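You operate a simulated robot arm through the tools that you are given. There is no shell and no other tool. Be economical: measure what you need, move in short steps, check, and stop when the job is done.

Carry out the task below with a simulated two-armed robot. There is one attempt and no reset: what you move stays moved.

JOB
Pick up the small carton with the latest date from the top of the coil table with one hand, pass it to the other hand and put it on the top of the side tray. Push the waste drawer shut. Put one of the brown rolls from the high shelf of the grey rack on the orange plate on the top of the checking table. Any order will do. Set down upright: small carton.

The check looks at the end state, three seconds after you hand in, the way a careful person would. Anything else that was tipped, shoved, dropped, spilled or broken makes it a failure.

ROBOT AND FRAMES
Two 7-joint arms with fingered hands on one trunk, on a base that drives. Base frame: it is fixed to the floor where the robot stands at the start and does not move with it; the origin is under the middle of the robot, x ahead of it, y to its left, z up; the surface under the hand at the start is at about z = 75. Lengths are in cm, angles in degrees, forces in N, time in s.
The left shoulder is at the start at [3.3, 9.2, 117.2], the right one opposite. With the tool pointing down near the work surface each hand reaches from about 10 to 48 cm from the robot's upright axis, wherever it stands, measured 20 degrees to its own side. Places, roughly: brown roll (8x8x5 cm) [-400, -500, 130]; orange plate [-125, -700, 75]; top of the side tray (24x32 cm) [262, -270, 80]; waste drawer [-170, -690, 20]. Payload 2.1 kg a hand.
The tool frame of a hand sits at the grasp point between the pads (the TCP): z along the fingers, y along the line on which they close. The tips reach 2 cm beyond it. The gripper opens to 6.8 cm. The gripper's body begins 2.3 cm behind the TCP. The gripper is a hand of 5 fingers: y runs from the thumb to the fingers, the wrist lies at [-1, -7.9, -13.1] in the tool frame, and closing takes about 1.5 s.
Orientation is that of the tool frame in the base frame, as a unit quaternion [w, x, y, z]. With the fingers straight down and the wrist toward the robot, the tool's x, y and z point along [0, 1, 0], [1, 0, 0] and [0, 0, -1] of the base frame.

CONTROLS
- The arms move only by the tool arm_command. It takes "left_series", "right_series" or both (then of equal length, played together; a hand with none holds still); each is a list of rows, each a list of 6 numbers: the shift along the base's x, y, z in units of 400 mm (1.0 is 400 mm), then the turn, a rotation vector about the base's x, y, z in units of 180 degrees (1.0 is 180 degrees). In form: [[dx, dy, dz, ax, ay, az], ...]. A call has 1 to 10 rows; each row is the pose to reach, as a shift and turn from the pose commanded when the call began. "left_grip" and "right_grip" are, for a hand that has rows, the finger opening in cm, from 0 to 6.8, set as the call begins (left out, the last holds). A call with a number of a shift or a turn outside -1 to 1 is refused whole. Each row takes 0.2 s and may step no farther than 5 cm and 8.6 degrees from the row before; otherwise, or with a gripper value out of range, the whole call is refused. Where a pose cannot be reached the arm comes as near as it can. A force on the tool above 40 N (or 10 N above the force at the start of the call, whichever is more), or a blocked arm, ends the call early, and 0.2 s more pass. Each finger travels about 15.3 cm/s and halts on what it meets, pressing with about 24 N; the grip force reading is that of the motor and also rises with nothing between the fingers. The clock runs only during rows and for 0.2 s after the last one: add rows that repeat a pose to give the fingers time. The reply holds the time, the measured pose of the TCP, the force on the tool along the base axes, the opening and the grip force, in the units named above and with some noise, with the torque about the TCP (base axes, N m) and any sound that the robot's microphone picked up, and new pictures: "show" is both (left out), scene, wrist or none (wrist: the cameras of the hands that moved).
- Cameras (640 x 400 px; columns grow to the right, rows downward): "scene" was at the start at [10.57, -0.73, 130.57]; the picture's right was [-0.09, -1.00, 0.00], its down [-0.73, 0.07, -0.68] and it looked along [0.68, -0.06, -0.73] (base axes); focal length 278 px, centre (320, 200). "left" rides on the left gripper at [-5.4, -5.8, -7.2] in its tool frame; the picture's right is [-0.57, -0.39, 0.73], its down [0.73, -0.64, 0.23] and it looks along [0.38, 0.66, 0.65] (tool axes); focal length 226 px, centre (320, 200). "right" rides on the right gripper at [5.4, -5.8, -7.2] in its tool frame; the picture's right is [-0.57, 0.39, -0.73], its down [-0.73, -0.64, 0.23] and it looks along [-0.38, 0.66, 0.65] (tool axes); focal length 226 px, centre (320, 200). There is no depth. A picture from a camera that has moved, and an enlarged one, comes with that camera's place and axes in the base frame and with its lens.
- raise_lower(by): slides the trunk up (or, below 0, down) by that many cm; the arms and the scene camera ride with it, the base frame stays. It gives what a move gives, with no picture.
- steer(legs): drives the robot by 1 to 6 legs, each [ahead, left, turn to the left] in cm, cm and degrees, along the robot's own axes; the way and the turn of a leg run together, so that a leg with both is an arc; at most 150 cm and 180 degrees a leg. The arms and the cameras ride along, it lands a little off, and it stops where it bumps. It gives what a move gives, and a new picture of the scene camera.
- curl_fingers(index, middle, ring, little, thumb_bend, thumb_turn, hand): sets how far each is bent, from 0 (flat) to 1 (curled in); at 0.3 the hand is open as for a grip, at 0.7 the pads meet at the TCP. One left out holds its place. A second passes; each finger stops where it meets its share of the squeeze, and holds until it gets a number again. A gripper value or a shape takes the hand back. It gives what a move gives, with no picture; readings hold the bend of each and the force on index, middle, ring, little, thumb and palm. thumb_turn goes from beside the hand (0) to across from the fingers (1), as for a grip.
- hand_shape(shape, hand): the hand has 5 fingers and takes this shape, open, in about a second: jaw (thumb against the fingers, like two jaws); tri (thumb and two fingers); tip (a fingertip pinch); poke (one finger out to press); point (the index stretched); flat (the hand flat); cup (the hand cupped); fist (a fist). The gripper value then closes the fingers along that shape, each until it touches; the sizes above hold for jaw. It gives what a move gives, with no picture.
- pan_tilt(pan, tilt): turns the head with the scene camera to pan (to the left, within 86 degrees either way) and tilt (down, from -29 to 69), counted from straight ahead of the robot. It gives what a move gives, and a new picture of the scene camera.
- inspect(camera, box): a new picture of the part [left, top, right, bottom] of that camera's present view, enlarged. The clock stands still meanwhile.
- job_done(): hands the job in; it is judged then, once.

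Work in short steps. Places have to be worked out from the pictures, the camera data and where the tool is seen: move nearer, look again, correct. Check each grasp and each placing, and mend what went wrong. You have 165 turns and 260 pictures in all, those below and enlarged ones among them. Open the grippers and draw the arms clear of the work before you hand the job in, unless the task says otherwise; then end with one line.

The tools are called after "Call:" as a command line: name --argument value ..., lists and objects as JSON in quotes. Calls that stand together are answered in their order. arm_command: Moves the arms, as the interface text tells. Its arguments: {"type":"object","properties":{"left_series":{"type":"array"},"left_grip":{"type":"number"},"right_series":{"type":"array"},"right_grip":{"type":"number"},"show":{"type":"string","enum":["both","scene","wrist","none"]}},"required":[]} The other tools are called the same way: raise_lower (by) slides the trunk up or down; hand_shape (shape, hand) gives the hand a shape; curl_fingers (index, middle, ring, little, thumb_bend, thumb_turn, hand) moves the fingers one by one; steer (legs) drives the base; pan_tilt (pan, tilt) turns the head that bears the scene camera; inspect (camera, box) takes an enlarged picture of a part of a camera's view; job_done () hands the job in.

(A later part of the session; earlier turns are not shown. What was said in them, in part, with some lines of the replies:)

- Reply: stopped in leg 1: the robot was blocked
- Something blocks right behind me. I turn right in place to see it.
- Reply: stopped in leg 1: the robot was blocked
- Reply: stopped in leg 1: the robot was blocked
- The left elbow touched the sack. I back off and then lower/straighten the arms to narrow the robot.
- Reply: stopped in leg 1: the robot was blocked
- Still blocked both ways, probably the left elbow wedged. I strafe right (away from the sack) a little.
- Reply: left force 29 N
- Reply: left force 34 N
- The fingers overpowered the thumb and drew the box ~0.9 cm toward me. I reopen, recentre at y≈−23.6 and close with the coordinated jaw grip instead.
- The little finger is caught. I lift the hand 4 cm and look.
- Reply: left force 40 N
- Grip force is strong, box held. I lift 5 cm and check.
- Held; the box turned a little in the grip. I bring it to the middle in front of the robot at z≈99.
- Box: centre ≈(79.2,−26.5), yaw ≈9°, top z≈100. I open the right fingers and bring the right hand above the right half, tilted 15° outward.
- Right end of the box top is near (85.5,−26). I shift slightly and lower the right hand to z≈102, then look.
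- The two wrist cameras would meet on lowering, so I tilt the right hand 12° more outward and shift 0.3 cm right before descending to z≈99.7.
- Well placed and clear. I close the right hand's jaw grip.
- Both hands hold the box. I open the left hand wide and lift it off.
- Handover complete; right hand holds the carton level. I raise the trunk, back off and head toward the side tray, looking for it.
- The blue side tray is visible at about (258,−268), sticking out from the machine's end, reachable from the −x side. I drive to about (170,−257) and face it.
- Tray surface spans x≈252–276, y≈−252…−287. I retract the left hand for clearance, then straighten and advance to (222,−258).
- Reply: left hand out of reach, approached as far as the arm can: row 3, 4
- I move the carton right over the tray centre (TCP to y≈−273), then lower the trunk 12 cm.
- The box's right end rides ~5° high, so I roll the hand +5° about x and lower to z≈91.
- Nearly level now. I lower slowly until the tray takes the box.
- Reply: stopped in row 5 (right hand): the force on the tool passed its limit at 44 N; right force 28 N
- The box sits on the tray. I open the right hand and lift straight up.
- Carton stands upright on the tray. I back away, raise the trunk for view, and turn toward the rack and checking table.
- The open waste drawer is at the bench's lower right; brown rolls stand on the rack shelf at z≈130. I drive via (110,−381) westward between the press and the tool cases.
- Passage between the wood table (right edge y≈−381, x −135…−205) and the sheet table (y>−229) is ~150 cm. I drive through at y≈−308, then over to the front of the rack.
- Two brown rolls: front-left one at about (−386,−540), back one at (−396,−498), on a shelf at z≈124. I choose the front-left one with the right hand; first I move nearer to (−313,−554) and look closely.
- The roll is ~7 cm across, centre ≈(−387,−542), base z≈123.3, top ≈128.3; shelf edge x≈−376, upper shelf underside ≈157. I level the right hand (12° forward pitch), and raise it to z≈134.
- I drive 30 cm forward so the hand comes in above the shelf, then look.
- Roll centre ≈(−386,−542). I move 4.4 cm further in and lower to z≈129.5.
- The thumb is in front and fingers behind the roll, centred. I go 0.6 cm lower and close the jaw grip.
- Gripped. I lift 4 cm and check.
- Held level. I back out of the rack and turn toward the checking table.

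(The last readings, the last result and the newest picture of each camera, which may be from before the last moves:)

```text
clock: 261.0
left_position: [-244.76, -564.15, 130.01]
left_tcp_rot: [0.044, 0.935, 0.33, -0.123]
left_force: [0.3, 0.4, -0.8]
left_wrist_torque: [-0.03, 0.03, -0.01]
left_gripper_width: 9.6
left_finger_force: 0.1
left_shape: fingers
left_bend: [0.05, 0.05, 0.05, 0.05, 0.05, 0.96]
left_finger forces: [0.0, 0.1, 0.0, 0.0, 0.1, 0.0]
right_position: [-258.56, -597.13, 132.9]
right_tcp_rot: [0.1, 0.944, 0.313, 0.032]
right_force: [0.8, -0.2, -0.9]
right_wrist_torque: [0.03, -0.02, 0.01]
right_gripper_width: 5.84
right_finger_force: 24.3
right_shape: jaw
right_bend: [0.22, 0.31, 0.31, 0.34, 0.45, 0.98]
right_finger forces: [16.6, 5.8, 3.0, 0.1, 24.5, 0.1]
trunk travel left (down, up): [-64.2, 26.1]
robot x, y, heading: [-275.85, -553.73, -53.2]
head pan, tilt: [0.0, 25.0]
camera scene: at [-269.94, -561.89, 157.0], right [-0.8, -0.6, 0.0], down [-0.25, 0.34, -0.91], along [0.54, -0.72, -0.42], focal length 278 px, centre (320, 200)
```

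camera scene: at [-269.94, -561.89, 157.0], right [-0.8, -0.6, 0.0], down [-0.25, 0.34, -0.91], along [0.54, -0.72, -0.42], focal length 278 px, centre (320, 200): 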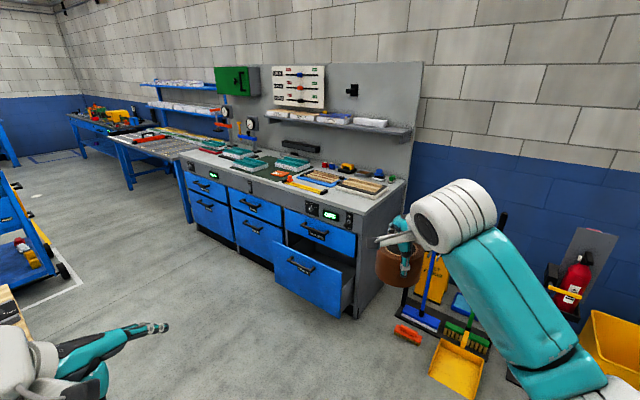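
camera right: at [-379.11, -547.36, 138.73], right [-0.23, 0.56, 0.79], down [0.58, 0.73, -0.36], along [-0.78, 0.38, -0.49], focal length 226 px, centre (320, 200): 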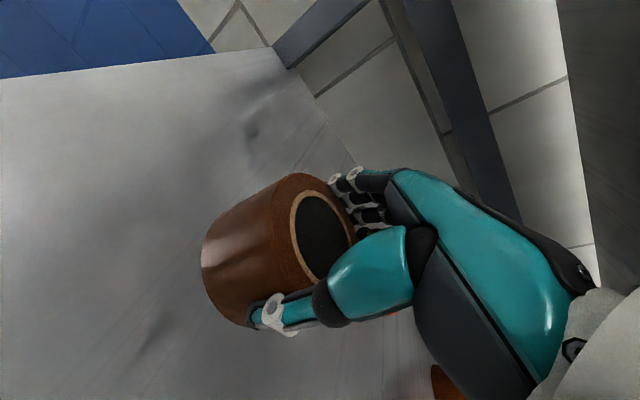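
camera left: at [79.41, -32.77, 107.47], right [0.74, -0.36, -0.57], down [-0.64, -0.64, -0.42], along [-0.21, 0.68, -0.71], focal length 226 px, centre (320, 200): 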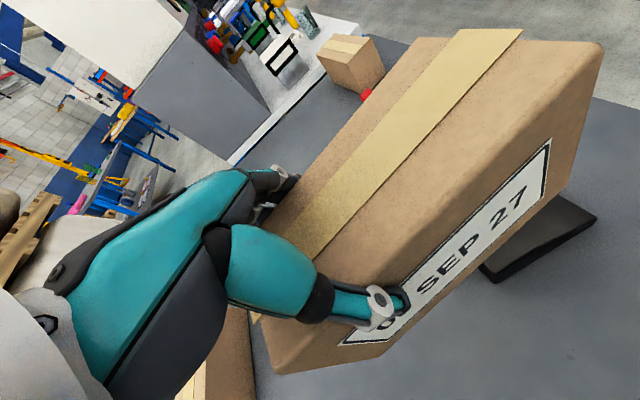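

I zoom in on the bench top.

Call:
inspect --camera "scene" --box '[180, 130, 420, 320]'

```text
2.11 times, centred on (300, 225) of scene
camera zoom: at [-269.94, -561.89, 157.0], right [-0.8, -0.6, 0.0], down [-0.25, 0.34, -0.91], along [0.54, -0.72, -0.42], focal length 585 px, centre (362, 147)
```

zoom: 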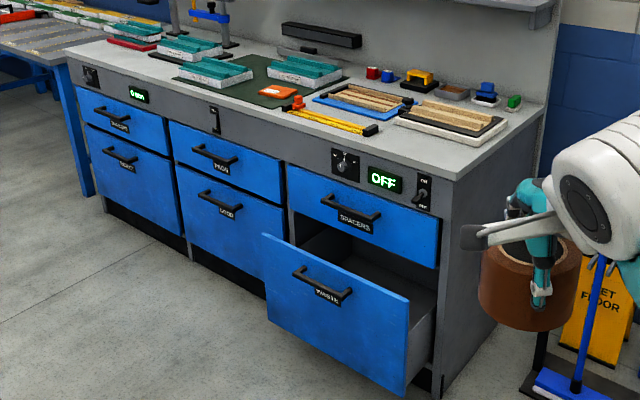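

The open "WASTE" drawer front is at y≈−682, x −135…−198; the bench's front edge at y≈−697; the orange plate seems to be near (−112,−715). I drive along y≈−610 to x≈−100 and face the bench.

Call:
steer --legs '[[66, 0, 0], [0, 0, 53], [70, 0, 0], [65, 0, 0], [0, 0, -90]]'

Call:
pan_tilt --pan 0 --tilt 38

```text
clock: 277.4
left_position: [-81.98, -635.67, 130.05]
left_tcp_rot: [0.004, 0.991, 0.029, -0.13]
left_force: [-0.1, 0.6, 0.7]
left_wrist_torque: [0.02, 0.02, -0.03]
left_gripper_width: 9.55
left_finger_force: 0.1
left_shape: fingers
left_bend: [0.05, 0.05, 0.05, 0.05, 0.05, 0.96]
left_finger forces: [0.0, 0.0, 0.1, 0.0, 0.1, 0.0]
right_position: [-112.13, -654.43, 132.87]
right_tcp_rot: [0.105, 0.994, 0.01, 0.0]
right_force: [0.5, 0.5, -0.8]
right_wrist_torque: [0.0, -0.02, -0.01]
right_gripper_width: 5.85
right_finger_force: 24.2
right_shape: jaw
right_bend: [0.22, 0.32, 0.31, 0.34, 0.46, 0.98]
right_finger forces: [16.5, 5.6, 3.0, 0.1, 24.2, 0.0]
trunk travel left (down, up): [-64.2, 26.1]
robot x, y, heading: [-101.0, -608.71, -88.9]
head pan, tilt: [0.0, 25.0]
camera scene: at [-100.94, -619.18, 157.01], right [-1.0, -0.02, 0.0], down [-0.01, 0.42, -0.91], along [0.02, -0.91, -0.42], focal length 278 px, centre (320, 200)
```

scene: 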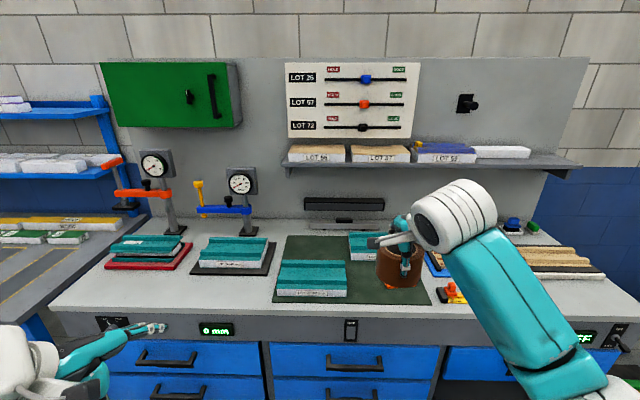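

```text
clock: 278.2
left_position: [-81.82, -635.51, 130.1]
left_tcp_rot: [0.004, 0.991, 0.029, -0.129]
left_force: [0.1, -0.4, 0.3]
left_wrist_torque: [0.01, -0.01, -0.01]
left_gripper_width: 9.56
left_finger_force: 0.0
left_shape: fingers
left_bend: [0.05, 0.05, 0.05, 0.05, 0.05, 0.96]
left_finger forces: [0.0, 0.1, 0.0, 0.0, 0.1, 0.0]
right_position: [-112.09, -654.49, 132.9]
right_tcp_rot: [0.104, 0.994, 0.011, 0.001]
right_force: [-0.7, 0.0, -0.2]
right_wrist_torque: [-0.04, 0.01, -0.01]
right_gripper_width: 5.83
right_finger_force: 24.0
right_shape: jaw
right_bend: [0.22, 0.32, 0.31, 0.34, 0.46, 0.98]
right_finger forces: [16.4, 5.6, 3.0, 0.1, 24.2, 0.0]
trunk travel left (down, up): [-64.2, 26.1]
robot x, y, heading: [-100.82, -608.5, -88.9]
head pan, tilt: [0.0, 38.0]
camera scene: at [-100.95, -618.6, 154.98], right [-1.0, -0.02, 0.0], down [-0.01, 0.62, -0.79], along [0.02, -0.79, -0.62], focal length 278 px, centre (320, 200)
```

scene: 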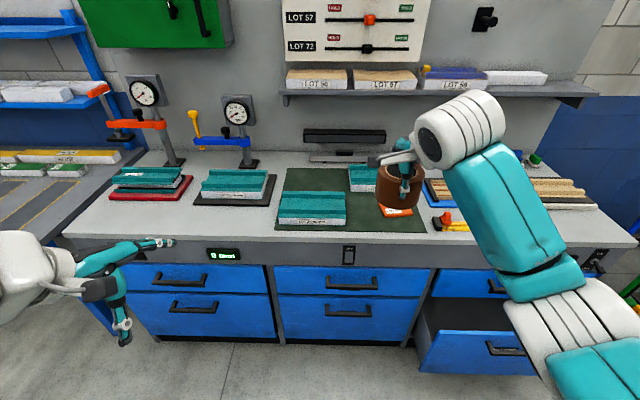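

The orange plate lies on the green mat, just hidden under the roll in view, about (−131,−711). I move closer and use the wrist camera to locate it.

Call:
steer --legs '[[40, -8, 0]]'

Call:
pan_tilt --pan -25 --tilt 55

Call:
inspect --camera "right" --box '[0, 0, 640, 400]'

```text
clock: 280.6
left_position: [-88.44, -674.5, 129.95]
left_tcp_rot: [0.003, 0.991, 0.033, -0.129]
left_force: [0.0, 0.3, 0.2]
left_wrist_torque: [-0.01, -0.04, -0.02]
left_gripper_width: 9.57
left_finger_force: 0.0
left_shape: fingers
left_bend: [0.05, 0.05, 0.05, 0.05, 0.05, 0.96]
left_finger forces: [0.0, 0.0, 0.0, 0.0, 0.0, 0.0]
right_position: [-118.52, -693.55, 132.93]
right_tcp_rot: [0.105, 0.994, 0.014, 0.0]
right_force: [-0.2, -0.3, 0.1]
right_wrist_torque: [-0.03, -0.02, 0.0]
right_gripper_width: 5.85
right_finger_force: 24.5
right_shape: jaw
right_bend: [0.22, 0.32, 0.31, 0.34, 0.46, 0.98]
right_finger forces: [16.4, 5.6, 3.0, 0.1, 24.1, 0.1]
trunk travel left (down, up): [-64.2, 26.1]
robot x, y, heading: [-107.56, -647.6, -88.1]
head pan, tilt: [0.0, 38.0]
camera scene: at [-107.6, -657.58, 154.97], right [-1.0, -0.03, 0.0], down [-0.02, 0.62, -0.79], along [0.02, -0.79, -0.62], focal length 278 px, centre (320, 200)
```

scene: 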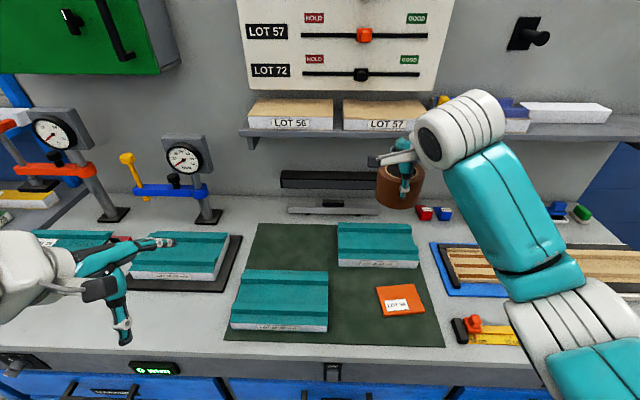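

```text
clock: 281.5
left_position: [-88.45, -674.31, 129.95]
left_tcp_rot: [0.003, 0.991, 0.033, -0.13]
left_force: [-0.8, -0.3, 0.3]
left_wrist_torque: [0.01, 0.03, 0.0]
left_gripper_width: 9.56
left_finger_force: 0.0
left_shape: fingers
left_bend: [0.05, 0.05, 0.05, 0.05, 0.05, 0.96]
left_finger forces: [0.0, 0.1, 0.0, 0.1, 0.1, 0.0]
right_position: [-118.4, -693.43, 132.86]
right_tcp_rot: [0.105, 0.994, 0.015, 0.0]
right_force: [-0.3, -0.8, -1.4]
right_wrist_torque: [0.0, 0.02, -0.04]
right_gripper_width: 5.84
right_finger_force: 23.9
right_shape: jaw
right_bend: [0.22, 0.32, 0.31, 0.34, 0.46, 0.98]
right_finger forces: [16.4, 5.7, 3.0, 0.0, 24.2, 0.0]
trunk travel left (down, up): [-64.2, 26.1]
robot x, y, heading: [-107.43, -647.48, -87.9]
head pan, tilt: [-25.0, 55.0]
camera scene: at [-110.7, -655.51, 152.61], right [-0.92, 0.39, 0.0], down [0.32, 0.75, -0.57], along [-0.23, -0.53, -0.82], focal length 278 px, centre (320, 200)
```

scene: 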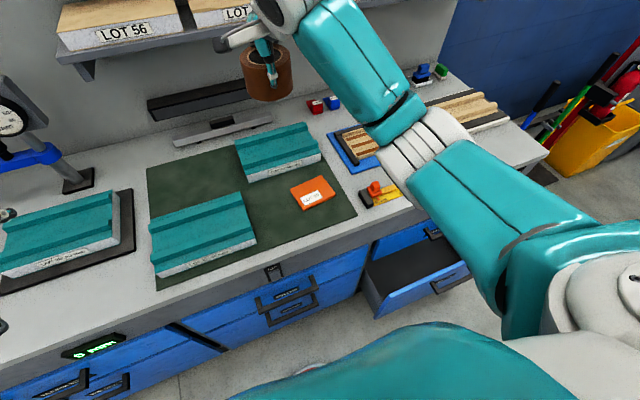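

```text
1.00 times, centred on (320, 200) of right (not enlarged: the box is as wide or as high as the picture)
camera zoom: at [-113.13, -685.99, 138.71], right [-0.56, -0.24, 0.79], down [-0.75, 0.56, -0.36], along [-0.36, -0.79, -0.49], focal length 226 px, centre (320, 200)
```

zoom: 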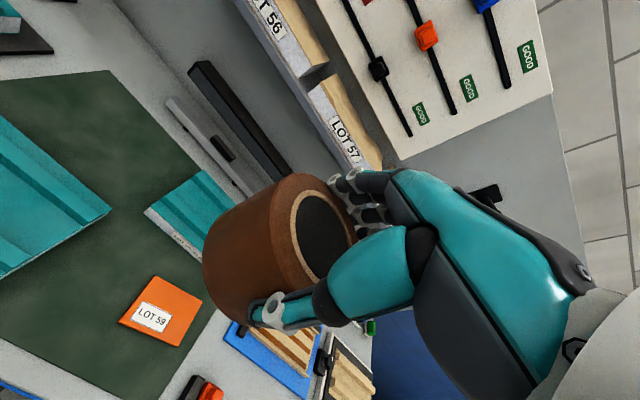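

Combining views, the plate is at about (−128,−701), top z≈87, ~11 cm wide. I straighten, move to (−112,−656) and lower the trunk 23 cm.

Call:
steer --legs '[[0, 0, -2], [9, -4.5, 0]]'

Call:
raise_lower --by -22

Call:
inspect --camera "scene" --box '[160, 50, 480, 270]'

Call:
inspect --camera "right" --box '[0, 0, 640, 400]'

```text
clock: 283.0
left_position: [-93.71, -684.05, 130.05]
left_tcp_rot: [0.001, 0.991, 0.016, -0.13]
left_force: [-0.3, 0.6, 0.3]
left_wrist_torque: [0.0, 0.0, 0.01]
left_gripper_width: 9.59
left_finger_force: 0.0
left_shape: fingers
left_bend: [0.05, 0.05, 0.05, 0.05, 0.05, 0.96]
left_finger forces: [0.0, 0.1, 0.0, 0.0, 0.0, 0.0]
right_position: [-124.35, -702.03, 132.68]
right_tcp_rot: [0.104, 0.995, -0.002, 0.0]
right_force: [0.1, 0.5, 0.0]
right_wrist_torque: [-0.01, -0.01, 0.02]
right_gripper_width: 5.83
right_finger_force: 24.1
right_shape: jaw
right_bend: [0.22, 0.32, 0.31, 0.34, 0.46, 0.98]
right_finger forces: [16.4, 5.7, 3.0, 0.0, 24.0, 0.0]
trunk travel left (down, up): [-64.2, 26.1]
robot x, y, heading: [-111.94, -656.59, -90.0]
head pan, tilt: [-25.0, 55.0]
camera scene: at [-115.37, -664.45, 152.6], right [-0.91, 0.42, 0.0], down [0.35, 0.74, -0.57], along [-0.24, -0.52, -0.82], focal length 278 px, centre (320, 200)
```

scene: 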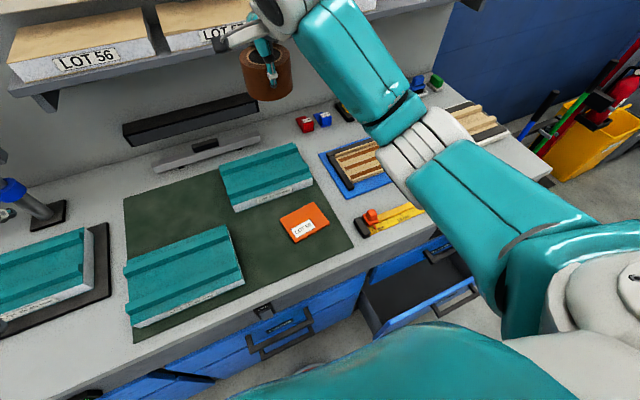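

```text
clock: 285.4
left_position: [-93.57, -684.08, 108.04]
left_tcp_rot: [0.001, 0.991, 0.017, -0.13]
left_force: [0.2, -0.5, -0.6]
left_wrist_torque: [0.01, 0.01, 0.0]
left_gripper_width: 9.57
left_finger_force: 0.2
left_shape: fingers
left_bend: [0.05, 0.05, 0.05, 0.05, 0.05, 0.96]
left_finger forces: [0.0, 0.1, 0.0, 0.0, 0.1, 0.0]
right_position: [-124.3, -702.07, 110.82]
right_tcp_rot: [0.105, 0.995, -0.002, -0.001]
right_force: [0.0, 0.8, 0.4]
right_wrist_torque: [0.01, -0.01, 0.0]
right_gripper_width: 5.81
right_finger_force: 24.3
right_shape: jaw
right_bend: [0.22, 0.32, 0.31, 0.34, 0.46, 0.98]
right_finger forces: [16.3, 5.7, 3.0, 0.0, 24.1, 0.0]
trunk travel left (down, up): [-42.2, 48.1]
robot x, y, heading: [-112.07, -656.69, -89.9]
head pan, tilt: [-25.0, 55.0]
```

```text
1.82 times, centred on (320, 160) of scene
camera zoom: at [-115.31, -665.72, 130.55], right [-0.91, 0.42, 0.0], down [0.35, 0.74, -0.57], along [-0.24, -0.52, -0.82], focal length 505 px, centre (320, 273)
```

zoom: 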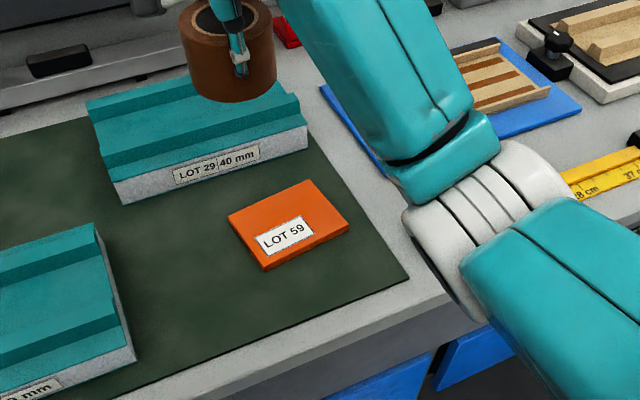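

```text
1.00 times, centred on (320, 200) of right (not enlarged: the box is as wide or as high as the picture)
camera zoom: at [-118.7, -694.68, 116.72], right [-0.57, -0.22, 0.79], down [-0.73, 0.58, -0.36], along [-0.38, -0.78, -0.49], focal length 226 px, centre (320, 200)
```

zoom: 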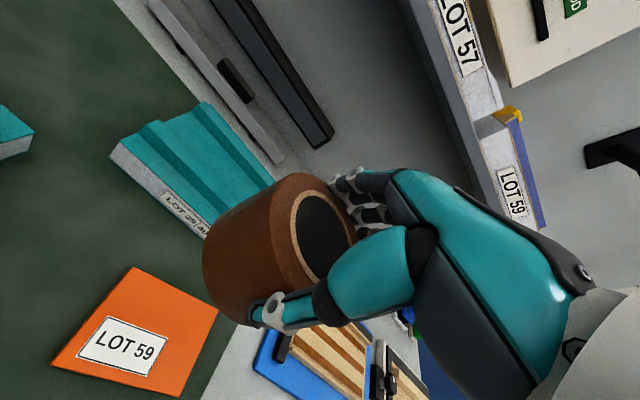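

Plate centre ≈(−127.5,−700.6), z≈87.4. I move the roll over it and lower to ~3 cm above.

Call:
arm_command --right_series '[[-0.04, 0.025, 0, 0, 0, 0], [-0.08, 0.045, -0.08, 0, 0, 0], [-0.08, 0.045, -0.18, 0, 0, 0], [-0.08, 0.045, -0.28, 0, 0, 0], [-0.08, 0.045, -0.36, 0, 0, 0], [-0.08, 0.045, -0.36, 0, 0, 0]]' --show "wrist"

Call:
inspect --camera "scene" --box '[200, 90, 420, 240]'

```text
clock: 286.8
left_position: [-93.6, -683.93, 107.96]
left_tcp_rot: [0.001, 0.991, 0.016, -0.13]
left_force: [0.3, -0.3, 0.2]
left_wrist_torque: [-0.02, 0.01, -0.02]
left_gripper_width: 9.6
left_finger_force: 0.0
left_shape: fingers
left_bend: [0.05, 0.05, 0.05, 0.05, 0.05, 0.96]
left_finger forces: [0.1, 0.0, 0.0, 0.1, 0.0, 0.0]
right_position: [-127.43, -700.47, 96.48]
right_tcp_rot: [0.106, 0.994, -0.002, -0.002]
right_force: [-0.2, 0.5, -0.8]
right_wrist_torque: [-0.03, -0.02, 0.0]
right_gripper_width: 5.83
right_finger_force: 24.0
right_shape: jaw
right_bend: [0.22, 0.32, 0.31, 0.34, 0.46, 0.98]
right_finger forces: [16.4, 5.7, 3.1, 0.0, 24.3, 0.0]
trunk travel left (down, up): [-42.2, 48.1]
robot x, y, heading: [-112.09, -656.88, -90.1]
head pan, tilt: [-25.0, 55.0]
camera right: at [-121.92, -693.21, 102.3], right [-0.57, -0.22, 0.79], down [-0.73, 0.58, -0.36], along [-0.38, -0.78, -0.49], focal length 226 px, centre (320, 200)
```

right: 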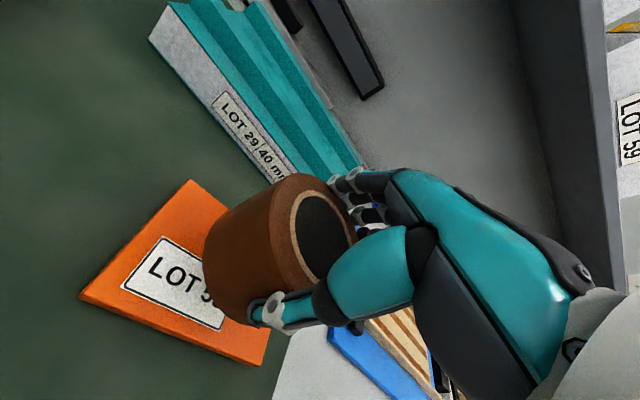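

```text
2.67 times, centred on (310, 165) of scene
camera zoom: at [-115.31, -665.72, 130.55], right [-0.91, 0.42, 0.0], down [0.35, 0.74, -0.57], along [-0.24, -0.52, -0.82], focal length 741 px, centre (347, 293)
```

zoom: 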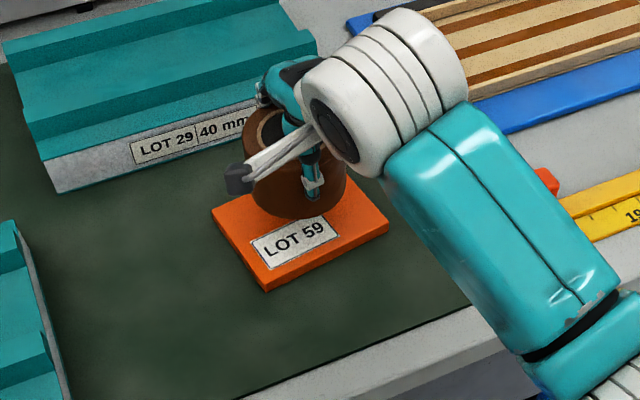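

The roll is centred over the plate. I lower slowly to contact.

Call:
arm_command --right_series '[[0, 0, -0.03, 0, 0, 0], [0, 0, -0.05, 0, 0, 0], [0, 0, -0.065, 0, 0, 0], [0, 0, -0.078, 0, 0, 0], [0, 0, -0.088, 0, 0, 0]]' --show "none"

Call:
inspect --camera "scene" --box '[200, 90, 420, 240]'

```text
clock: 288.0
left_position: [-93.69, -683.81, 107.97]
left_tcp_rot: [0.001, 0.991, 0.016, -0.13]
left_force: [0.0, -1.0, -1.1]
left_wrist_torque: [-0.02, -0.03, 0.03]
left_gripper_width: 9.63
left_finger_force: 0.2
left_shape: fingers
left_bend: [0.05, 0.05, 0.05, 0.05, 0.05, 0.96]
left_finger forces: [0.0, 0.1, 0.0, 0.0, 0.1, 0.0]
right_position: [-127.49, -700.22, 92.85]
right_tcp_rot: [0.104, 0.995, -0.002, -0.002]
right_force: [-1.3, 0.0, -0.5]
right_wrist_torque: [0.01, 0.01, -0.01]
right_gripper_width: 5.84
right_finger_force: 24.3
right_shape: jaw
right_bend: [0.22, 0.32, 0.31, 0.34, 0.46, 0.98]
right_finger forces: [16.5, 5.7, 3.1, 0.0, 24.3, 0.1]
trunk travel left (down, up): [-42.2, 48.1]
robot x, y, heading: [-112.02, -656.82, -90.2]
head pan, tilt: [-25.0, 55.0]
```

```text
2.67 times, centred on (310, 165) of scene
camera zoom: at [-115.31, -665.72, 130.54], right [-0.91, 0.42, 0.0], down [0.35, 0.74, -0.57], along [-0.24, -0.52, -0.82], focal length 741 px, centre (347, 293)
```

zoom: 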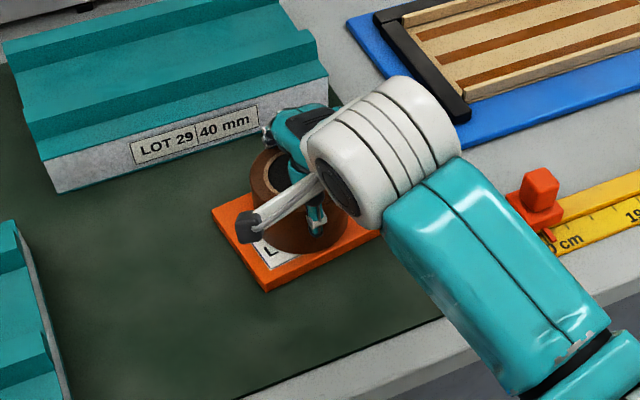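

Not touching yet; I lower further in small steps.

Call:
arm_command --right_series '[[0, 0, -0.01, 0, 0, 0], [0, 0, -0.02, 0, 0, 0], [0, 0, -0.03, 0, 0, 0]]' --show "none"

```text
clock: 288.9
left_position: [-93.47, -683.8, 108.09]
left_tcp_rot: [0.001, 0.991, 0.015, -0.13]
left_force: [0.0, 0.1, 0.5]
left_wrist_torque: [0.02, 0.02, -0.04]
left_gripper_width: 9.55
left_finger_force: 0.1
left_shape: fingers
left_bend: [0.05, 0.05, 0.05, 0.05, 0.05, 0.96]
left_finger forces: [0.1, 0.0, 0.0, 0.1, 0.0, 0.0]
right_position: [-127.37, -700.34, 92.13]
right_tcp_rot: [0.114, 0.993, 0.0, 0.001]
right_force: [1.7, 1.4, 25.0]
right_wrist_torque: [0.44, -0.01, 0.0]
right_gripper_width: 5.71
right_finger_force: 24.1
right_shape: jaw
right_bend: [0.21, 0.31, 0.3, 0.35, 0.47, 0.98]
right_finger forces: [17.8, 5.8, 3.5, 1.7, 27.3, 0.1]
trunk travel left (down, up): [-42.2, 48.1]
robot x, y, heading: [-112.17, -656.4, -89.8]
head pan, tilt: [-25.0, 55.0]
stopped in row 3 (right hand): the force on the tool passed its limit at 41 N (the readings are from after the stop); the commanded pose is now the measured one
```

Contact. I open the hand and lift straight up.

Call:
curl_fingers --hand "right" --index 0.05 --middle 0.05 --ring 0.05 --little 0.05 --thumb_bend 0.05 --thumb_turn 1

Call:
arm_command --right_series '[[0, 0, 0.02, 0, 0, 0], [0, 0, 0.06, 0, 0, 0], [0, 0, 0.14, 0, 0, 0], [0, 0, 0.25, 0, 0, 0], [0, 0, 0.37, 0, 0, 0], [0, 0.1, 0.37, 0, 0, 0]]' --show "wrist"

Call:
inspect --camera "scene" --box '[200, 90, 420, 240]'

```text
clock: 289.9
left_position: [-93.56, -683.94, 108.0]
left_tcp_rot: [0.001, 0.992, 0.016, -0.129]
left_force: [0.7, 0.5, -0.8]
left_wrist_torque: [0.01, 0.0, -0.02]
left_gripper_width: 9.58
left_finger_force: 0.1
left_shape: fingers
left_bend: [0.05, 0.05, 0.05, 0.05, 0.05, 0.96]
left_finger forces: [0.1, 0.0, 0.0, 0.1, 0.0, 0.0]
right_position: [-127.54, -700.25, 91.94]
right_tcp_rot: [0.109, 0.994, -0.002, 0.001]
right_force: [0.7, -0.1, -0.9]
right_wrist_torque: [-0.03, -0.01, 0.0]
right_gripper_width: 9.57
right_finger_force: 0.0
right_shape: fingers
right_bend: [0.05, 0.05, 0.05, 0.05, 0.05, 0.96]
right_finger forces: [0.0, 0.0, 0.0, 0.0, 0.0, 0.0]
trunk travel left (down, up): [-42.2, 48.1]
robot x, y, heading: [-112.58, -656.4, -90.3]
head pan, tilt: [-25.0, 55.0]
```

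```text
clock: 291.3
left_position: [-93.62, -683.92, 107.92]
left_tcp_rot: [0.001, 0.992, 0.016, -0.129]
left_force: [-0.1, -0.4, 0.4]
left_wrist_torque: [0.0, -0.03, -0.02]
left_gripper_width: 9.59
left_finger_force: 0.1
left_shape: fingers
left_bend: [0.05, 0.05, 0.05, 0.05, 0.05, 0.96]
left_finger forces: [0.1, 0.1, 0.1, 0.0, 0.1, 0.0]
right_position: [-126.99, -695.98, 106.45]
right_tcp_rot: [0.11, 0.994, -0.001, -0.001]
right_force: [-1.6, 0.3, 0.1]
right_wrist_torque: [0.02, -0.03, -0.01]
right_gripper_width: 9.59
right_finger_force: 0.1
right_shape: fingers
right_bend: [0.05, 0.05, 0.05, 0.05, 0.05, 0.96]
right_finger forces: [0.1, 0.0, 0.0, 0.0, 0.0, 0.1]
trunk travel left (down, up): [-42.2, 48.1]
robot x, y, heading: [-111.91, -656.4, -89.8]
head pan, tilt: [-25.0, 55.0]
camera right: at [-121.54, -688.71, 112.32], right [-0.57, -0.22, 0.8], down [-0.73, 0.58, -0.36], along [-0.38, -0.79, -0.49], focal length 226 px, centre (320, 200)
```

right: 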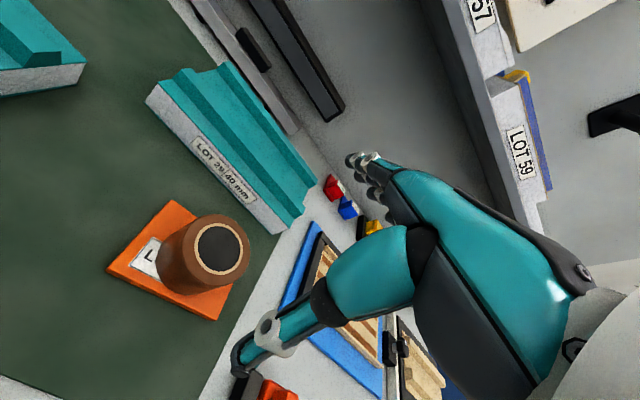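

```text
2.67 times, centred on (310, 165) of scene
camera zoom: at [-115.3, -665.71, 130.54], right [-0.91, 0.42, 0.0], down [0.35, 0.74, -0.57], along [-0.24, -0.52, -0.82], focal length 741 px, centre (347, 293)
```

zoom: 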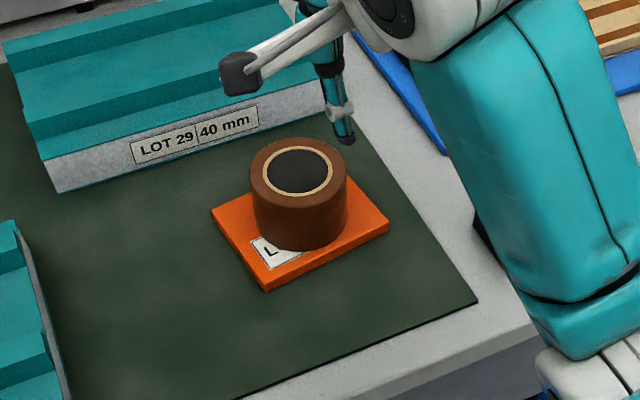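

Roll stands on the orange plate. Now I back off, make a fist with the right hand, and move in front of the waste drawer.

Call:
steer --legs '[[-30, 0, 0], [0, -46, 0]]'

Call:
hand_shape --hand "right" --shape "fist"

Call:
raise_lower --by -40

Call:
pan_tilt --pan 0 --tilt 45

```text
clock: 295.7
left_position: [-140.23, -652.79, 107.99]
left_tcp_rot: [0.001, 0.992, 0.013, -0.129]
left_force: [-0.1, -0.7, -0.3]
left_wrist_torque: [0.04, 0.04, 0.02]
left_gripper_width: 9.58
left_finger_force: 0.0
left_shape: fingers
left_bend: [0.05, 0.05, 0.05, 0.05, 0.05, 0.96]
left_finger forces: [0.0, 0.0, 0.0, 0.1, 0.0, 0.0]
right_position: [-173.69, -664.68, 106.54]
right_tcp_rot: [0.11, 0.994, -0.005, 0.0]
right_force: [-0.7, -0.5, -0.1]
right_wrist_torque: [0.02, 0.05, 0.05]
right_gripper_width: 9.59
right_finger_force: 0.0
right_shape: fingers
right_bend: [0.05, 0.05, 0.05, 0.05, 0.05, 0.96]
right_finger forces: [0.0, 0.0, 0.0, 0.0, 0.0, 0.1]
trunk travel left (down, up): [-42.2, 48.1]
robot x, y, heading: [-158.26, -625.11, -90.2]
head pan, tilt: [-25.0, 55.0]
camera scene: at [-161.77, -634.34, 130.54], right [-0.9, 0.43, 0.0], down [0.35, 0.74, -0.57], along [-0.25, -0.52, -0.82], focal length 278 px, centre (320, 200)
```

scene: 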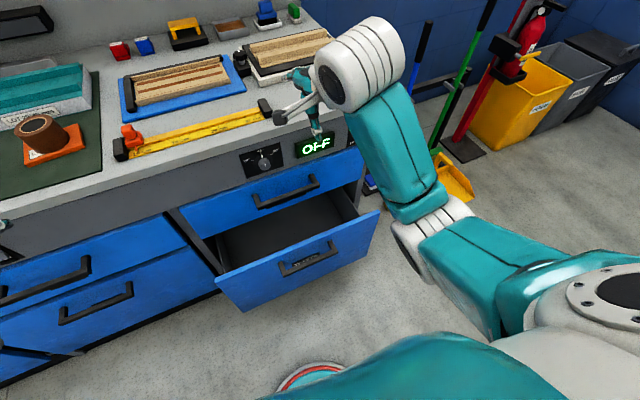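

```text
clock: 296.6
left_position: [-140.08, -652.79, 107.97]
left_tcp_rot: [0.001, 0.992, 0.012, -0.13]
left_force: [0.0, 0.7, -0.7]
left_wrist_torque: [0.02, 0.01, 0.02]
left_gripper_width: 9.61
left_finger_force: 0.0
left_shape: fingers
left_bend: [0.05, 0.05, 0.05, 0.05, 0.05, 0.96]
left_finger forces: [0.1, 0.0, 0.0, 0.0, 0.0, 0.0]
right_position: [-173.76, -664.56, 106.47]
right_tcp_rot: [0.11, 0.994, -0.004, 0.0]
right_force: [-0.5, -0.4, 0.1]
right_wrist_torque: [0.01, 0.0, 0.03]
right_gripper_width: 0.0
right_finger_force: 0.1
right_shape: fist
right_bend: [1.0, 1.0, 1.0, 1.0, 0.87, 0.85]
right_finger forces: [0.1, 0.0, 0.1, 0.0, 0.0, 0.0]
trunk travel left (down, up): [-42.2, 48.1]
robot x, y, heading: [-158.6, -624.89, -90.6]
head pan, tilt: [-25.0, 55.0]
```

```text
clock: 300.5
left_position: [-140.15, -655.03, 61.58]
left_tcp_rot: [-0.128, 0.983, 0.028, -0.125]
left_force: [0.7, 0.6, 0.0]
left_wrist_torque: [-0.01, 0.01, 0.01]
left_gripper_width: 9.55
left_finger_force: 0.1
left_shape: fingers
left_bend: [0.05, 0.05, 0.05, 0.05, 0.05, 0.96]
left_finger forces: [0.1, 0.0, 0.0, 0.0, 0.1, 0.0]
right_position: [-173.78, -664.67, 66.48]
right_tcp_rot: [0.11, 0.994, -0.006, 0.0]
right_force: [-0.5, -0.2, -0.4]
right_wrist_torque: [-0.01, -0.01, 0.01]
right_gripper_width: 0.04
right_finger_force: 0.1
right_shape: fist
right_bend: [1.0, 1.0, 1.0, 1.0, 0.87, 0.85]
right_finger forces: [0.0, 0.0, 0.0, 0.0, 0.0, 0.1]
trunk travel left (down, up): [-2.2, 88.1]
robot x, y, heading: [-158.44, -625.29, -90.3]
head pan, tilt: [-25.0, 55.0]
```

```text
clock: 301.4
left_position: [-140.04, -655.0, 61.72]
left_tcp_rot: [-0.128, 0.983, 0.029, -0.127]
left_force: [-0.3, -0.7, 0.4]
left_wrist_torque: [0.0, 0.02, 0.01]
left_gripper_width: 9.58
left_finger_force: 0.0
left_shape: fingers
left_bend: [0.05, 0.05, 0.05, 0.05, 0.05, 0.96]
left_finger forces: [0.0, 0.0, 0.0, 0.1, 0.0, 0.0]
right_position: [-173.78, -664.58, 66.38]
right_tcp_rot: [0.11, 0.994, -0.005, -0.001]
right_force: [0.2, -0.7, 0.6]
right_wrist_torque: [-0.03, 0.05, 0.0]
right_gripper_width: 0.0
right_finger_force: 0.0
right_shape: fist
right_bend: [1.0, 1.0, 1.0, 1.0, 0.87, 0.85]
right_finger forces: [0.1, 0.0, 0.1, 0.0, 0.1, 0.0]
trunk travel left (down, up): [-2.2, 88.1]
robot x, y, heading: [-158.5, -625.07, -90.5]
head pan, tilt: [0.0, 45.0]
camera scene: at [-158.8, -643.97, 91.2], right [-1.0, 0.01, 0.0], down [0.01, 0.71, -0.71], along [-0.01, -0.71, -0.71], focal length 278 px, centre (320, 200)
```

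scene: 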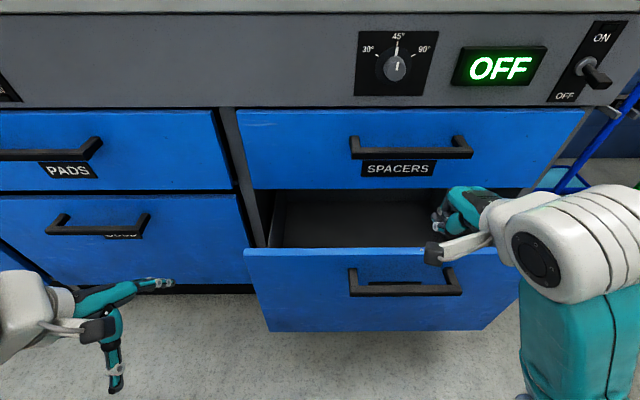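

The drawer front is at y≈−677, x −143…−201, handle at z≈35. I lower the fist to z≈28 just in front of it.

Call:
arm_command --right_series '[[0, 0, -0.12, 0, 0, 0], [0.01, 0, -0.24, 0, 0, 0], [0.02, 0, -0.36, 0, 0, 0], [0.03, 0, -0.48, 0, 0, 0], [0.04, 0, -0.6, 0, 0, 0], [0.04, 0, -0.72, 0, 0, 0], [0.04, 0, -0.84, 0, 0, 0], [0.04, 0, -0.94, 0, 0, 0], [0.04, 0, -0.94, 0, 0, 0]]' --show "scene"

```text
clock: 303.4
left_position: [-140.05, -655.05, 61.69]
left_tcp_rot: [-0.128, 0.983, 0.029, -0.127]
left_force: [0.0, -0.2, 0.4]
left_wrist_torque: [-0.02, 0.0, 0.01]
left_gripper_width: 9.61
left_finger_force: 0.2
left_shape: fingers
left_bend: [0.05, 0.05, 0.05, 0.05, 0.05, 0.96]
left_finger forces: [0.1, 0.0, 0.0, 0.1, 0.0, 0.0]
right_position: [-171.95, -664.21, 29.72]
right_tcp_rot: [0.111, 0.994, -0.006, -0.001]
right_force: [0.7, 0.8, -0.7]
right_wrist_torque: [-0.02, 0.02, 0.02]
right_gripper_width: 0.0
right_finger_force: 0.0
right_shape: fist
right_bend: [1.0, 1.0, 1.0, 1.0, 0.87, 0.85]
right_finger forces: [0.1, 0.0, 0.0, 0.1, 0.1, 0.0]
right hand out of reach, approached as far as the arm can: row 8, 9
trunk travel left (down, up): [-2.2, 88.1]
robot x, y, heading: [-158.41, -625.21, -90.7]
head pan, tilt: [0.0, 45.0]
camera scene: at [-158.79, -643.97, 91.21], right [-1.0, 0.01, 0.0], down [0.01, 0.71, -0.71], along [-0.01, -0.71, -0.71], focal length 278 px, centre (320, 200)
```

scene: 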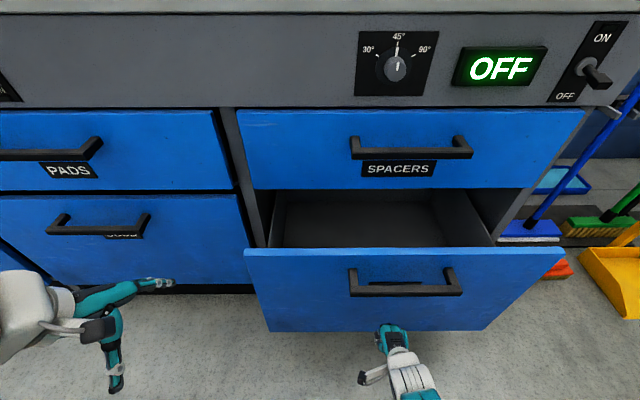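

The fist is in front of the panel. The arm is nearly at full reach, so I push by driving forward gently.

Call:
steer --legs '[[14, 0, 0]]'

```text
clock: 304.7
left_position: [-140.15, -669.59, 61.65]
left_tcp_rot: [-0.129, 0.983, 0.029, -0.126]
left_force: [0.0, 0.1, 0.0]
left_wrist_torque: [0.0, -0.01, 0.01]
left_gripper_width: 9.59
left_finger_force: 0.1
left_shape: fingers
left_bend: [0.05, 0.05, 0.05, 0.05, 0.05, 0.96]
left_finger forces: [0.0, 0.1, 0.0, 0.0, 0.0, 0.0]
right_position: [-172.17, -678.82, 29.75]
right_tcp_rot: [0.11, 0.994, -0.005, -0.001]
right_force: [0.4, 0.1, -0.3]
right_wrist_torque: [-0.04, 0.02, 0.01]
right_gripper_width: 0.0
right_finger_force: 0.1
right_shape: fist
right_bend: [1.0, 1.0, 1.0, 1.0, 0.87, 0.85]
right_finger forces: [0.1, 0.1, 0.1, 0.0, 0.0, 0.0]
trunk travel left (down, up): [-2.2, 88.1]
robot x, y, heading: [-158.78, -639.57, -90.3]
head pan, tilt: [0.0, 45.0]
camera scene: at [-158.89, -658.62, 91.21], right [-1.0, 0.01, 0.0], down [0.01, 0.71, -0.71], along [-0.01, -0.71, -0.71], focal length 278 px, centre (320, 200)
```

scene: 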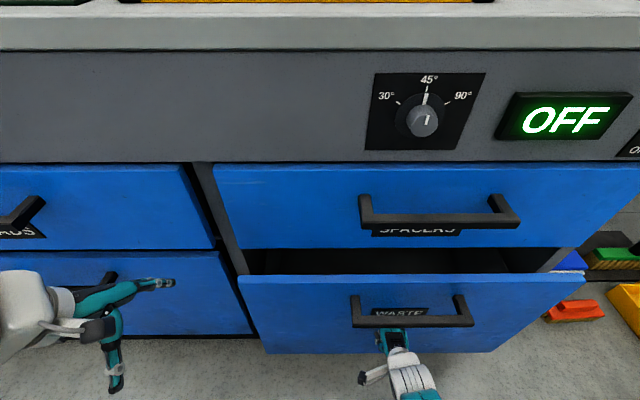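

The drawer is moving in. Before pushing further I lower and retract the left hand so it stays clear of the other drawers' handles.

Call:
arm_command --left_series '[[0, 0.05, -0.1, 0, 0, 0], [0, 0.1, -0.2, 0, 0, 0], [0, 0.15, -0.3, 0, 0, 0], [0, 0.2, -0.4, 0, 0, 0], [0, 0.25, -0.5, 0, 0, 0], [0, 0.3, -0.6, 0, 0, 0]]' --show "scene"

```text
clock: 306.1
left_position: [-140.02, -657.64, 37.76]
left_tcp_rot: [-0.127, 0.983, 0.029, -0.126]
left_force: [0.0, 0.0, 0.3]
left_wrist_torque: [-0.01, 0.01, -0.02]
left_gripper_width: 9.59
left_finger_force: 0.1
left_shape: fingers
left_bend: [0.05, 0.05, 0.05, 0.05, 0.05, 0.96]
left_finger forces: [0.0, 0.0, 0.1, 0.1, 0.0, 0.1]
left hand out of reach, approached as far as the arm can: row 1, 2
right_position: [-172.02, -678.76, 29.76]
right_tcp_rot: [0.11, 0.994, -0.005, -0.001]
right_force: [0.3, -0.4, 0.5]
right_wrist_torque: [0.02, -0.03, 0.0]
right_gripper_width: 0.0
right_finger_force: 0.0
right_shape: fist
right_bend: [1.0, 1.0, 1.0, 1.0, 0.87, 0.85]
right_finger forces: [0.0, 0.0, 0.0, 0.0, 0.1, 0.1]
trunk travel left (down, up): [-2.2, 88.1]
robot x, y, heading: [-158.49, -639.72, -90.5]
head pan, tilt: [0.0, 45.0]
camera scene: at [-158.89, -658.62, 91.21], right [-1.0, 0.01, 0.0], down [0.01, 0.71, -0.71], along [-0.01, -0.71, -0.71], focal length 278 px, centre (320, 200)
```

scene: 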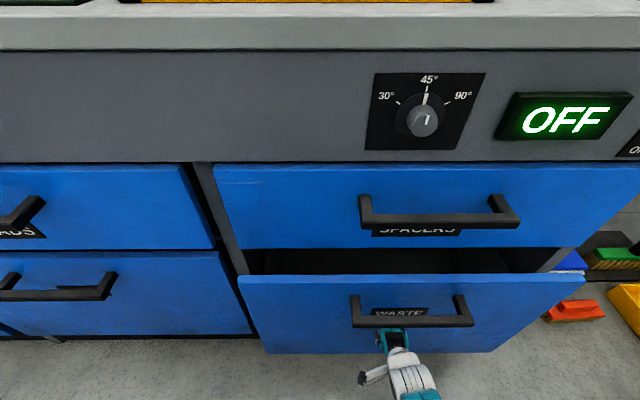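

Left hand is clear. I continue driving forward 9 cm.

Call:
steer --legs '[[9, 0, 0]]'

```text
clock: 307.1
left_position: [-140.11, -663.56, 37.75]
left_tcp_rot: [-0.128, 0.983, 0.028, -0.126]
left_force: [-0.2, 0.1, 0.1]
left_wrist_torque: [-0.06, 0.03, -0.02]
left_gripper_width: 9.61
left_finger_force: 0.1
left_shape: fingers
left_bend: [0.05, 0.05, 0.05, 0.05, 0.05, 0.96]
left_finger forces: [0.0, 0.0, 0.0, 0.0, 0.0, 0.0]
right_position: [-172.18, -683.92, 29.19]
right_tcp_rot: [0.098, 0.995, -0.006, -0.001]
right_force: [0.5, 2.8, -0.2]
right_wrist_torque: [-0.07, 0.0, 0.0]
right_gripper_width: 0.0
right_finger_force: 0.0
right_shape: fist
right_bend: [1.0, 1.0, 1.0, 1.0, 0.87, 0.85]
right_finger forces: [0.1, 2.5, 0.1, 0.0, 0.1, 0.0]
trunk travel left (down, up): [-2.2, 88.1]
robot x, y, heading: [-158.75, -646.06, -90.5]
head pan, tilt: [0.0, 45.0]
stopped in leg 1: the force on the tool passed its limit at 119 N (the readings are from after the stop); the commanded pose is now the measured one
camera scene: at [-158.98, -664.54, 91.21], right [-1.0, 0.01, 0.0], down [0.01, 0.71, -0.71], along [-0.01, -0.71, -0.71], focal length 278 px, centre (320, 200)
```

scene: 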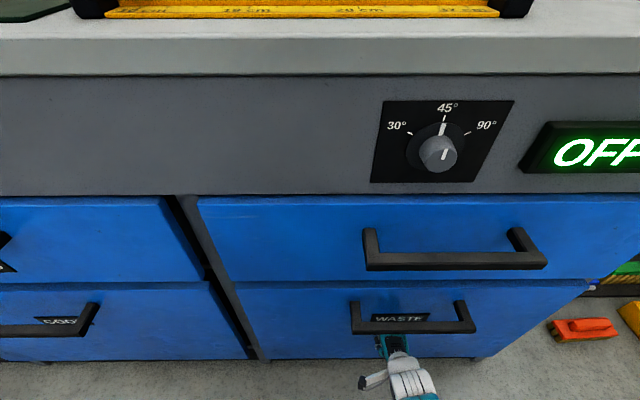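

The drawer reached its stop. I zoom in to verify it is flush.

Call:
inspect --camera "scene" --box '[180, 180, 620, 400]'

Call:
steer --legs '[[-40, 0, 0]]'

```text
1.45 times, centred on (400, 290) of scene
camera zoom: at [-158.98, -664.54, 91.21], right [-1.0, 0.01, 0.0], down [0.01, 0.71, -0.71], along [-0.01, -0.71, -0.71], focal length 404 px, centre (204, 69)
```

zoom: 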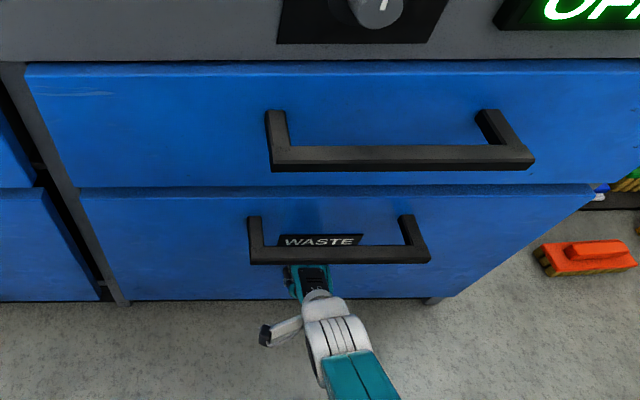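

```text
clock: 309.6
left_position: [-139.86, -623.51, 37.69]
left_tcp_rot: [-0.128, 0.983, 0.033, -0.127]
left_force: [-0.9, -0.3, 0.5]
left_wrist_torque: [0.02, -0.01, -0.01]
left_gripper_width: 9.6
left_finger_force: 0.1
left_shape: fingers
left_bend: [0.05, 0.05, 0.05, 0.05, 0.05, 0.96]
left_finger forces: [0.0, 0.0, 0.0, 0.0, 0.1, 0.1]
right_position: [-171.61, -644.12, 29.23]
right_tcp_rot: [0.098, 0.995, 0.0, 0.0]
right_force: [0.4, -0.9, -0.1]
right_wrist_torque: [0.01, 0.02, 0.01]
right_gripper_width: 0.01
right_finger_force: 0.1
right_shape: fist
right_bend: [1.0, 1.0, 1.0, 1.0, 0.87, 0.85]
right_finger forces: [0.1, 0.1, 0.0, 0.0, 0.0, 0.1]
trunk travel left (down, up): [-2.2, 88.1]
robot x, y, heading: [-158.51, -606.07, -89.9]
head pan, tilt: [0.0, 45.0]
camera scene: at [-158.61, -624.68, 91.21], right [-1.0, 0.0, 0.0], down [0.0, 0.71, -0.71], along [0.0, -0.71, -0.71], focal length 278 px, centre (320, 200)
```

scene: 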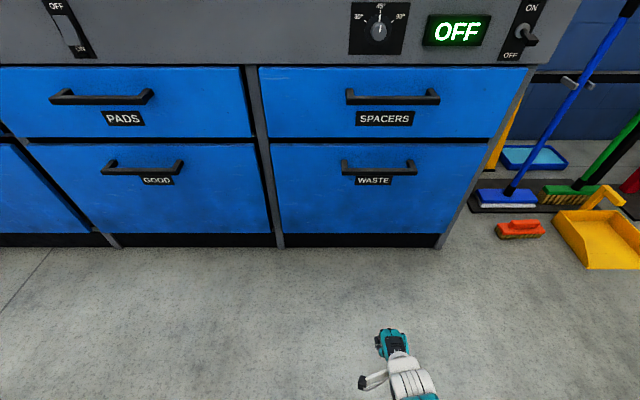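

The waste drawer is flush with its neighbours. I raise the trunk, open the right hand and check the roll on the plate.

Call:
raise_lower --by 60

Call:
hand_shape --hand "right" --shape "jaw"

Call:
hand_shape --hand "left" --shape "jaw"

Call:
pan_tilt --pan 10 --tilt 35

Call:
inspect --camera "scene" --box '[180, 60, 460, 240]'

```text
refused: 60 is not a number from -40 to 40
```

```text
clock: 310.5
left_position: [-139.75, -623.59, 37.64]
left_tcp_rot: [-0.128, 0.983, 0.032, -0.126]
left_force: [0.4, -0.2, 0.4]
left_wrist_torque: [0.02, -0.01, -0.01]
left_gripper_width: 9.57
left_finger_force: 0.0
left_shape: fingers
left_bend: [0.05, 0.05, 0.05, 0.05, 0.05, 0.96]
left_finger forces: [0.0, 0.0, 0.0, 0.0, 0.0, 0.0]
right_position: [-171.66, -644.11, 29.27]
right_tcp_rot: [0.098, 0.995, -0.001, 0.0]
right_force: [0.0, 0.2, -0.2]
right_wrist_torque: [-0.01, -0.04, -0.01]
right_gripper_width: 6.75
right_finger_force: 0.1
right_shape: jaw
right_bend: [0.3, 0.3, 0.3, 0.3, 0.3, 0.98]
right_finger forces: [0.1, 0.1, 0.0, 0.0, 0.1, 0.1]
trunk travel left (down, up): [-2.2, 88.1]
robot x, y, heading: [-158.17, -605.78, -89.9]
head pan, tilt: [0.0, 45.0]
```

```text
clock: 311.4
left_position: [-139.65, -623.45, 37.69]
left_tcp_rot: [-0.127, 0.983, 0.032, -0.126]
left_force: [1.5, 0.2, 0.8]
left_wrist_torque: [-0.02, -0.04, -0.01]
left_gripper_width: 6.79
left_finger_force: 0.0
left_shape: jaw
left_bend: [0.3, 0.3, 0.3, 0.3, 0.3, 0.98]
left_finger forces: [0.1, 0.1, 0.1, 0.0, 0.0, 0.1]
right_position: [-171.59, -644.26, 29.14]
right_tcp_rot: [0.098, 0.995, -0.001, -0.001]
right_force: [0.8, -0.7, -0.6]
right_wrist_torque: [0.02, 0.01, 0.01]
right_gripper_width: 6.76
right_finger_force: 0.1
right_shape: jaw
right_bend: [0.3, 0.3, 0.3, 0.3, 0.3, 0.98]
right_finger forces: [0.0, 0.0, 0.0, 0.0, 0.1, 0.1]
trunk travel left (down, up): [-2.2, 88.1]
robot x, y, heading: [-158.11, -605.6, -89.9]
head pan, tilt: [0.0, 45.0]
```

```text
clock: 312.1
left_position: [-139.76, -623.56, 37.7]
left_tcp_rot: [-0.127, 0.983, 0.032, -0.127]
left_force: [0.1, -0.4, -0.2]
left_wrist_torque: [-0.02, 0.03, 0.03]
left_gripper_width: 6.83
left_finger_force: 0.0
left_shape: jaw
left_bend: [0.3, 0.3, 0.3, 0.3, 0.3, 0.98]
left_finger forces: [0.0, 0.0, 0.0, 0.0, 0.0, 0.0]
right_position: [-171.61, -644.09, 29.12]
right_tcp_rot: [0.099, 0.995, -0.001, 0.001]
right_force: [-0.1, 0.5, 0.4]
right_wrist_torque: [0.04, 0.01, 0.0]
right_gripper_width: 6.76
right_finger_force: 0.1
right_shape: jaw
right_bend: [0.3, 0.3, 0.3, 0.3, 0.3, 0.98]
right_finger forces: [0.1, 0.1, 0.0, 0.0, 0.0, 0.0]
trunk travel left (down, up): [-2.2, 88.1]
robot x, y, heading: [-158.76, -606.04, -90.0]
head pan, tilt: [10.0, 35.0]
camera scene: at [-157.09, -625.22, 92.68], right [-0.98, -0.17, 0.0], down [-0.1, 0.57, -0.82], along [0.14, -0.81, -0.57], focal length 278 px, centre (320, 200)
```

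scene: 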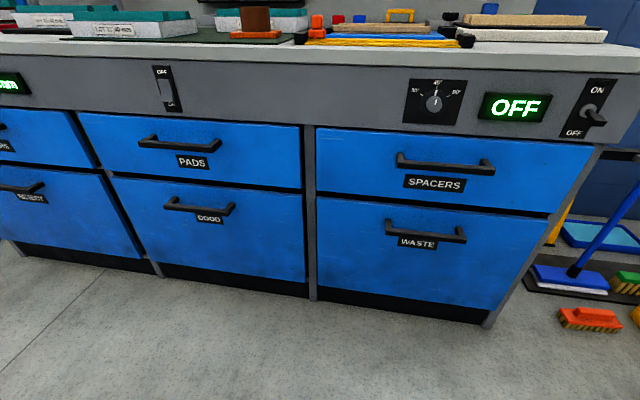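

```text
2.22 times, centred on (320, 150) of scene
camera zoom: at [-157.09, -625.22, 92.68], right [-0.98, -0.17, 0.0], down [-0.1, 0.57, -0.82], along [0.14, -0.81, -0.57], focal length 618 px, centre (320, 311)
```

zoom: 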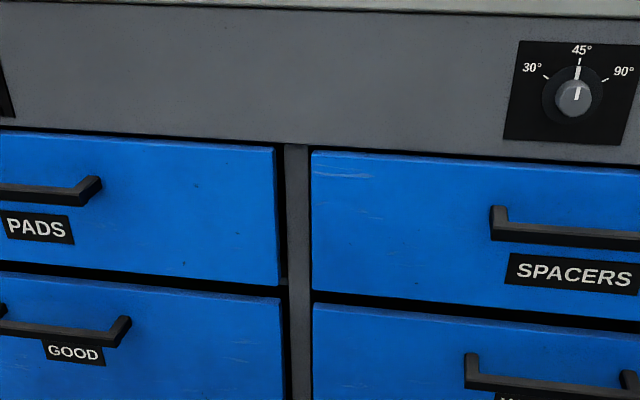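

Everything is flush and the roll stands on the plate. I raise the trunk for one last look at the roll.

Call:
raise_lower --by 40

Call:
inspect --camera "scene" --box '[160, 60, 440, 240]'

```text
clock: 316.0
left_position: [-139.99, -623.6, 77.75]
left_tcp_rot: [-0.128, 0.983, 0.033, -0.126]
left_force: [-0.7, 0.3, -0.4]
left_wrist_torque: [0.01, 0.02, -0.03]
left_gripper_width: 6.78
left_finger_force: 0.1
left_shape: jaw
left_bend: [0.3, 0.3, 0.3, 0.3, 0.3, 0.98]
left_finger forces: [0.0, 0.1, 0.0, 0.0, 0.0, 0.1]
right_position: [-171.71, -649.46, 77.74]
right_tcp_rot: [0.211, 0.978, -0.001, 0.0]
right_force: [0.8, -0.5, -0.1]
right_wrist_torque: [0.01, -0.02, -0.02]
right_gripper_width: 6.78
right_finger_force: 0.1
right_shape: jaw
right_bend: [0.3, 0.3, 0.3, 0.3, 0.3, 0.98]
right_finger forces: [0.1, 0.0, 0.0, 0.1, 0.1, 0.0]
trunk travel left (down, up): [-42.2, 48.1]
robot x, y, heading: [-158.49, -605.86, -90.1]
head pan, tilt: [10.0, 35.0]
```

```text
2.22 times, centred on (300, 150) of scene
camera zoom: at [-157.08, -617.22, 133.36], right [-0.98, -0.17, 0.0], down [-0.1, 0.56, -0.82], along [0.14, -0.81, -0.57], focal length 618 px, centre (364, 311)
```

zoom: 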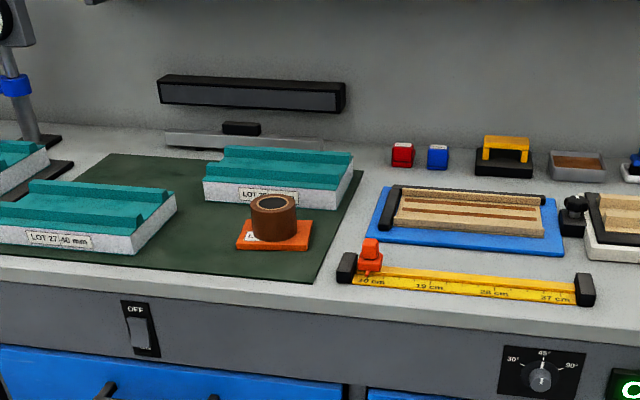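

The roll stands flat on the orange plate, the drawer is shut, the carton was left upright on the tray, and both hands are open and clear. I hand in.

Call:
job_done

```text
The job is handed in.
```

I handed the job in with all three parts done. The 09 SEP 27 carton, the latest date of the four, was passed from the left hand to the right and stands upright on the side tray. The waste drawer is flush shut, and one brown roll sits on the orange plate. Early on the robot bumped a tall stack of sacks with its elbow while leaving its start position; I saw nothing shift.
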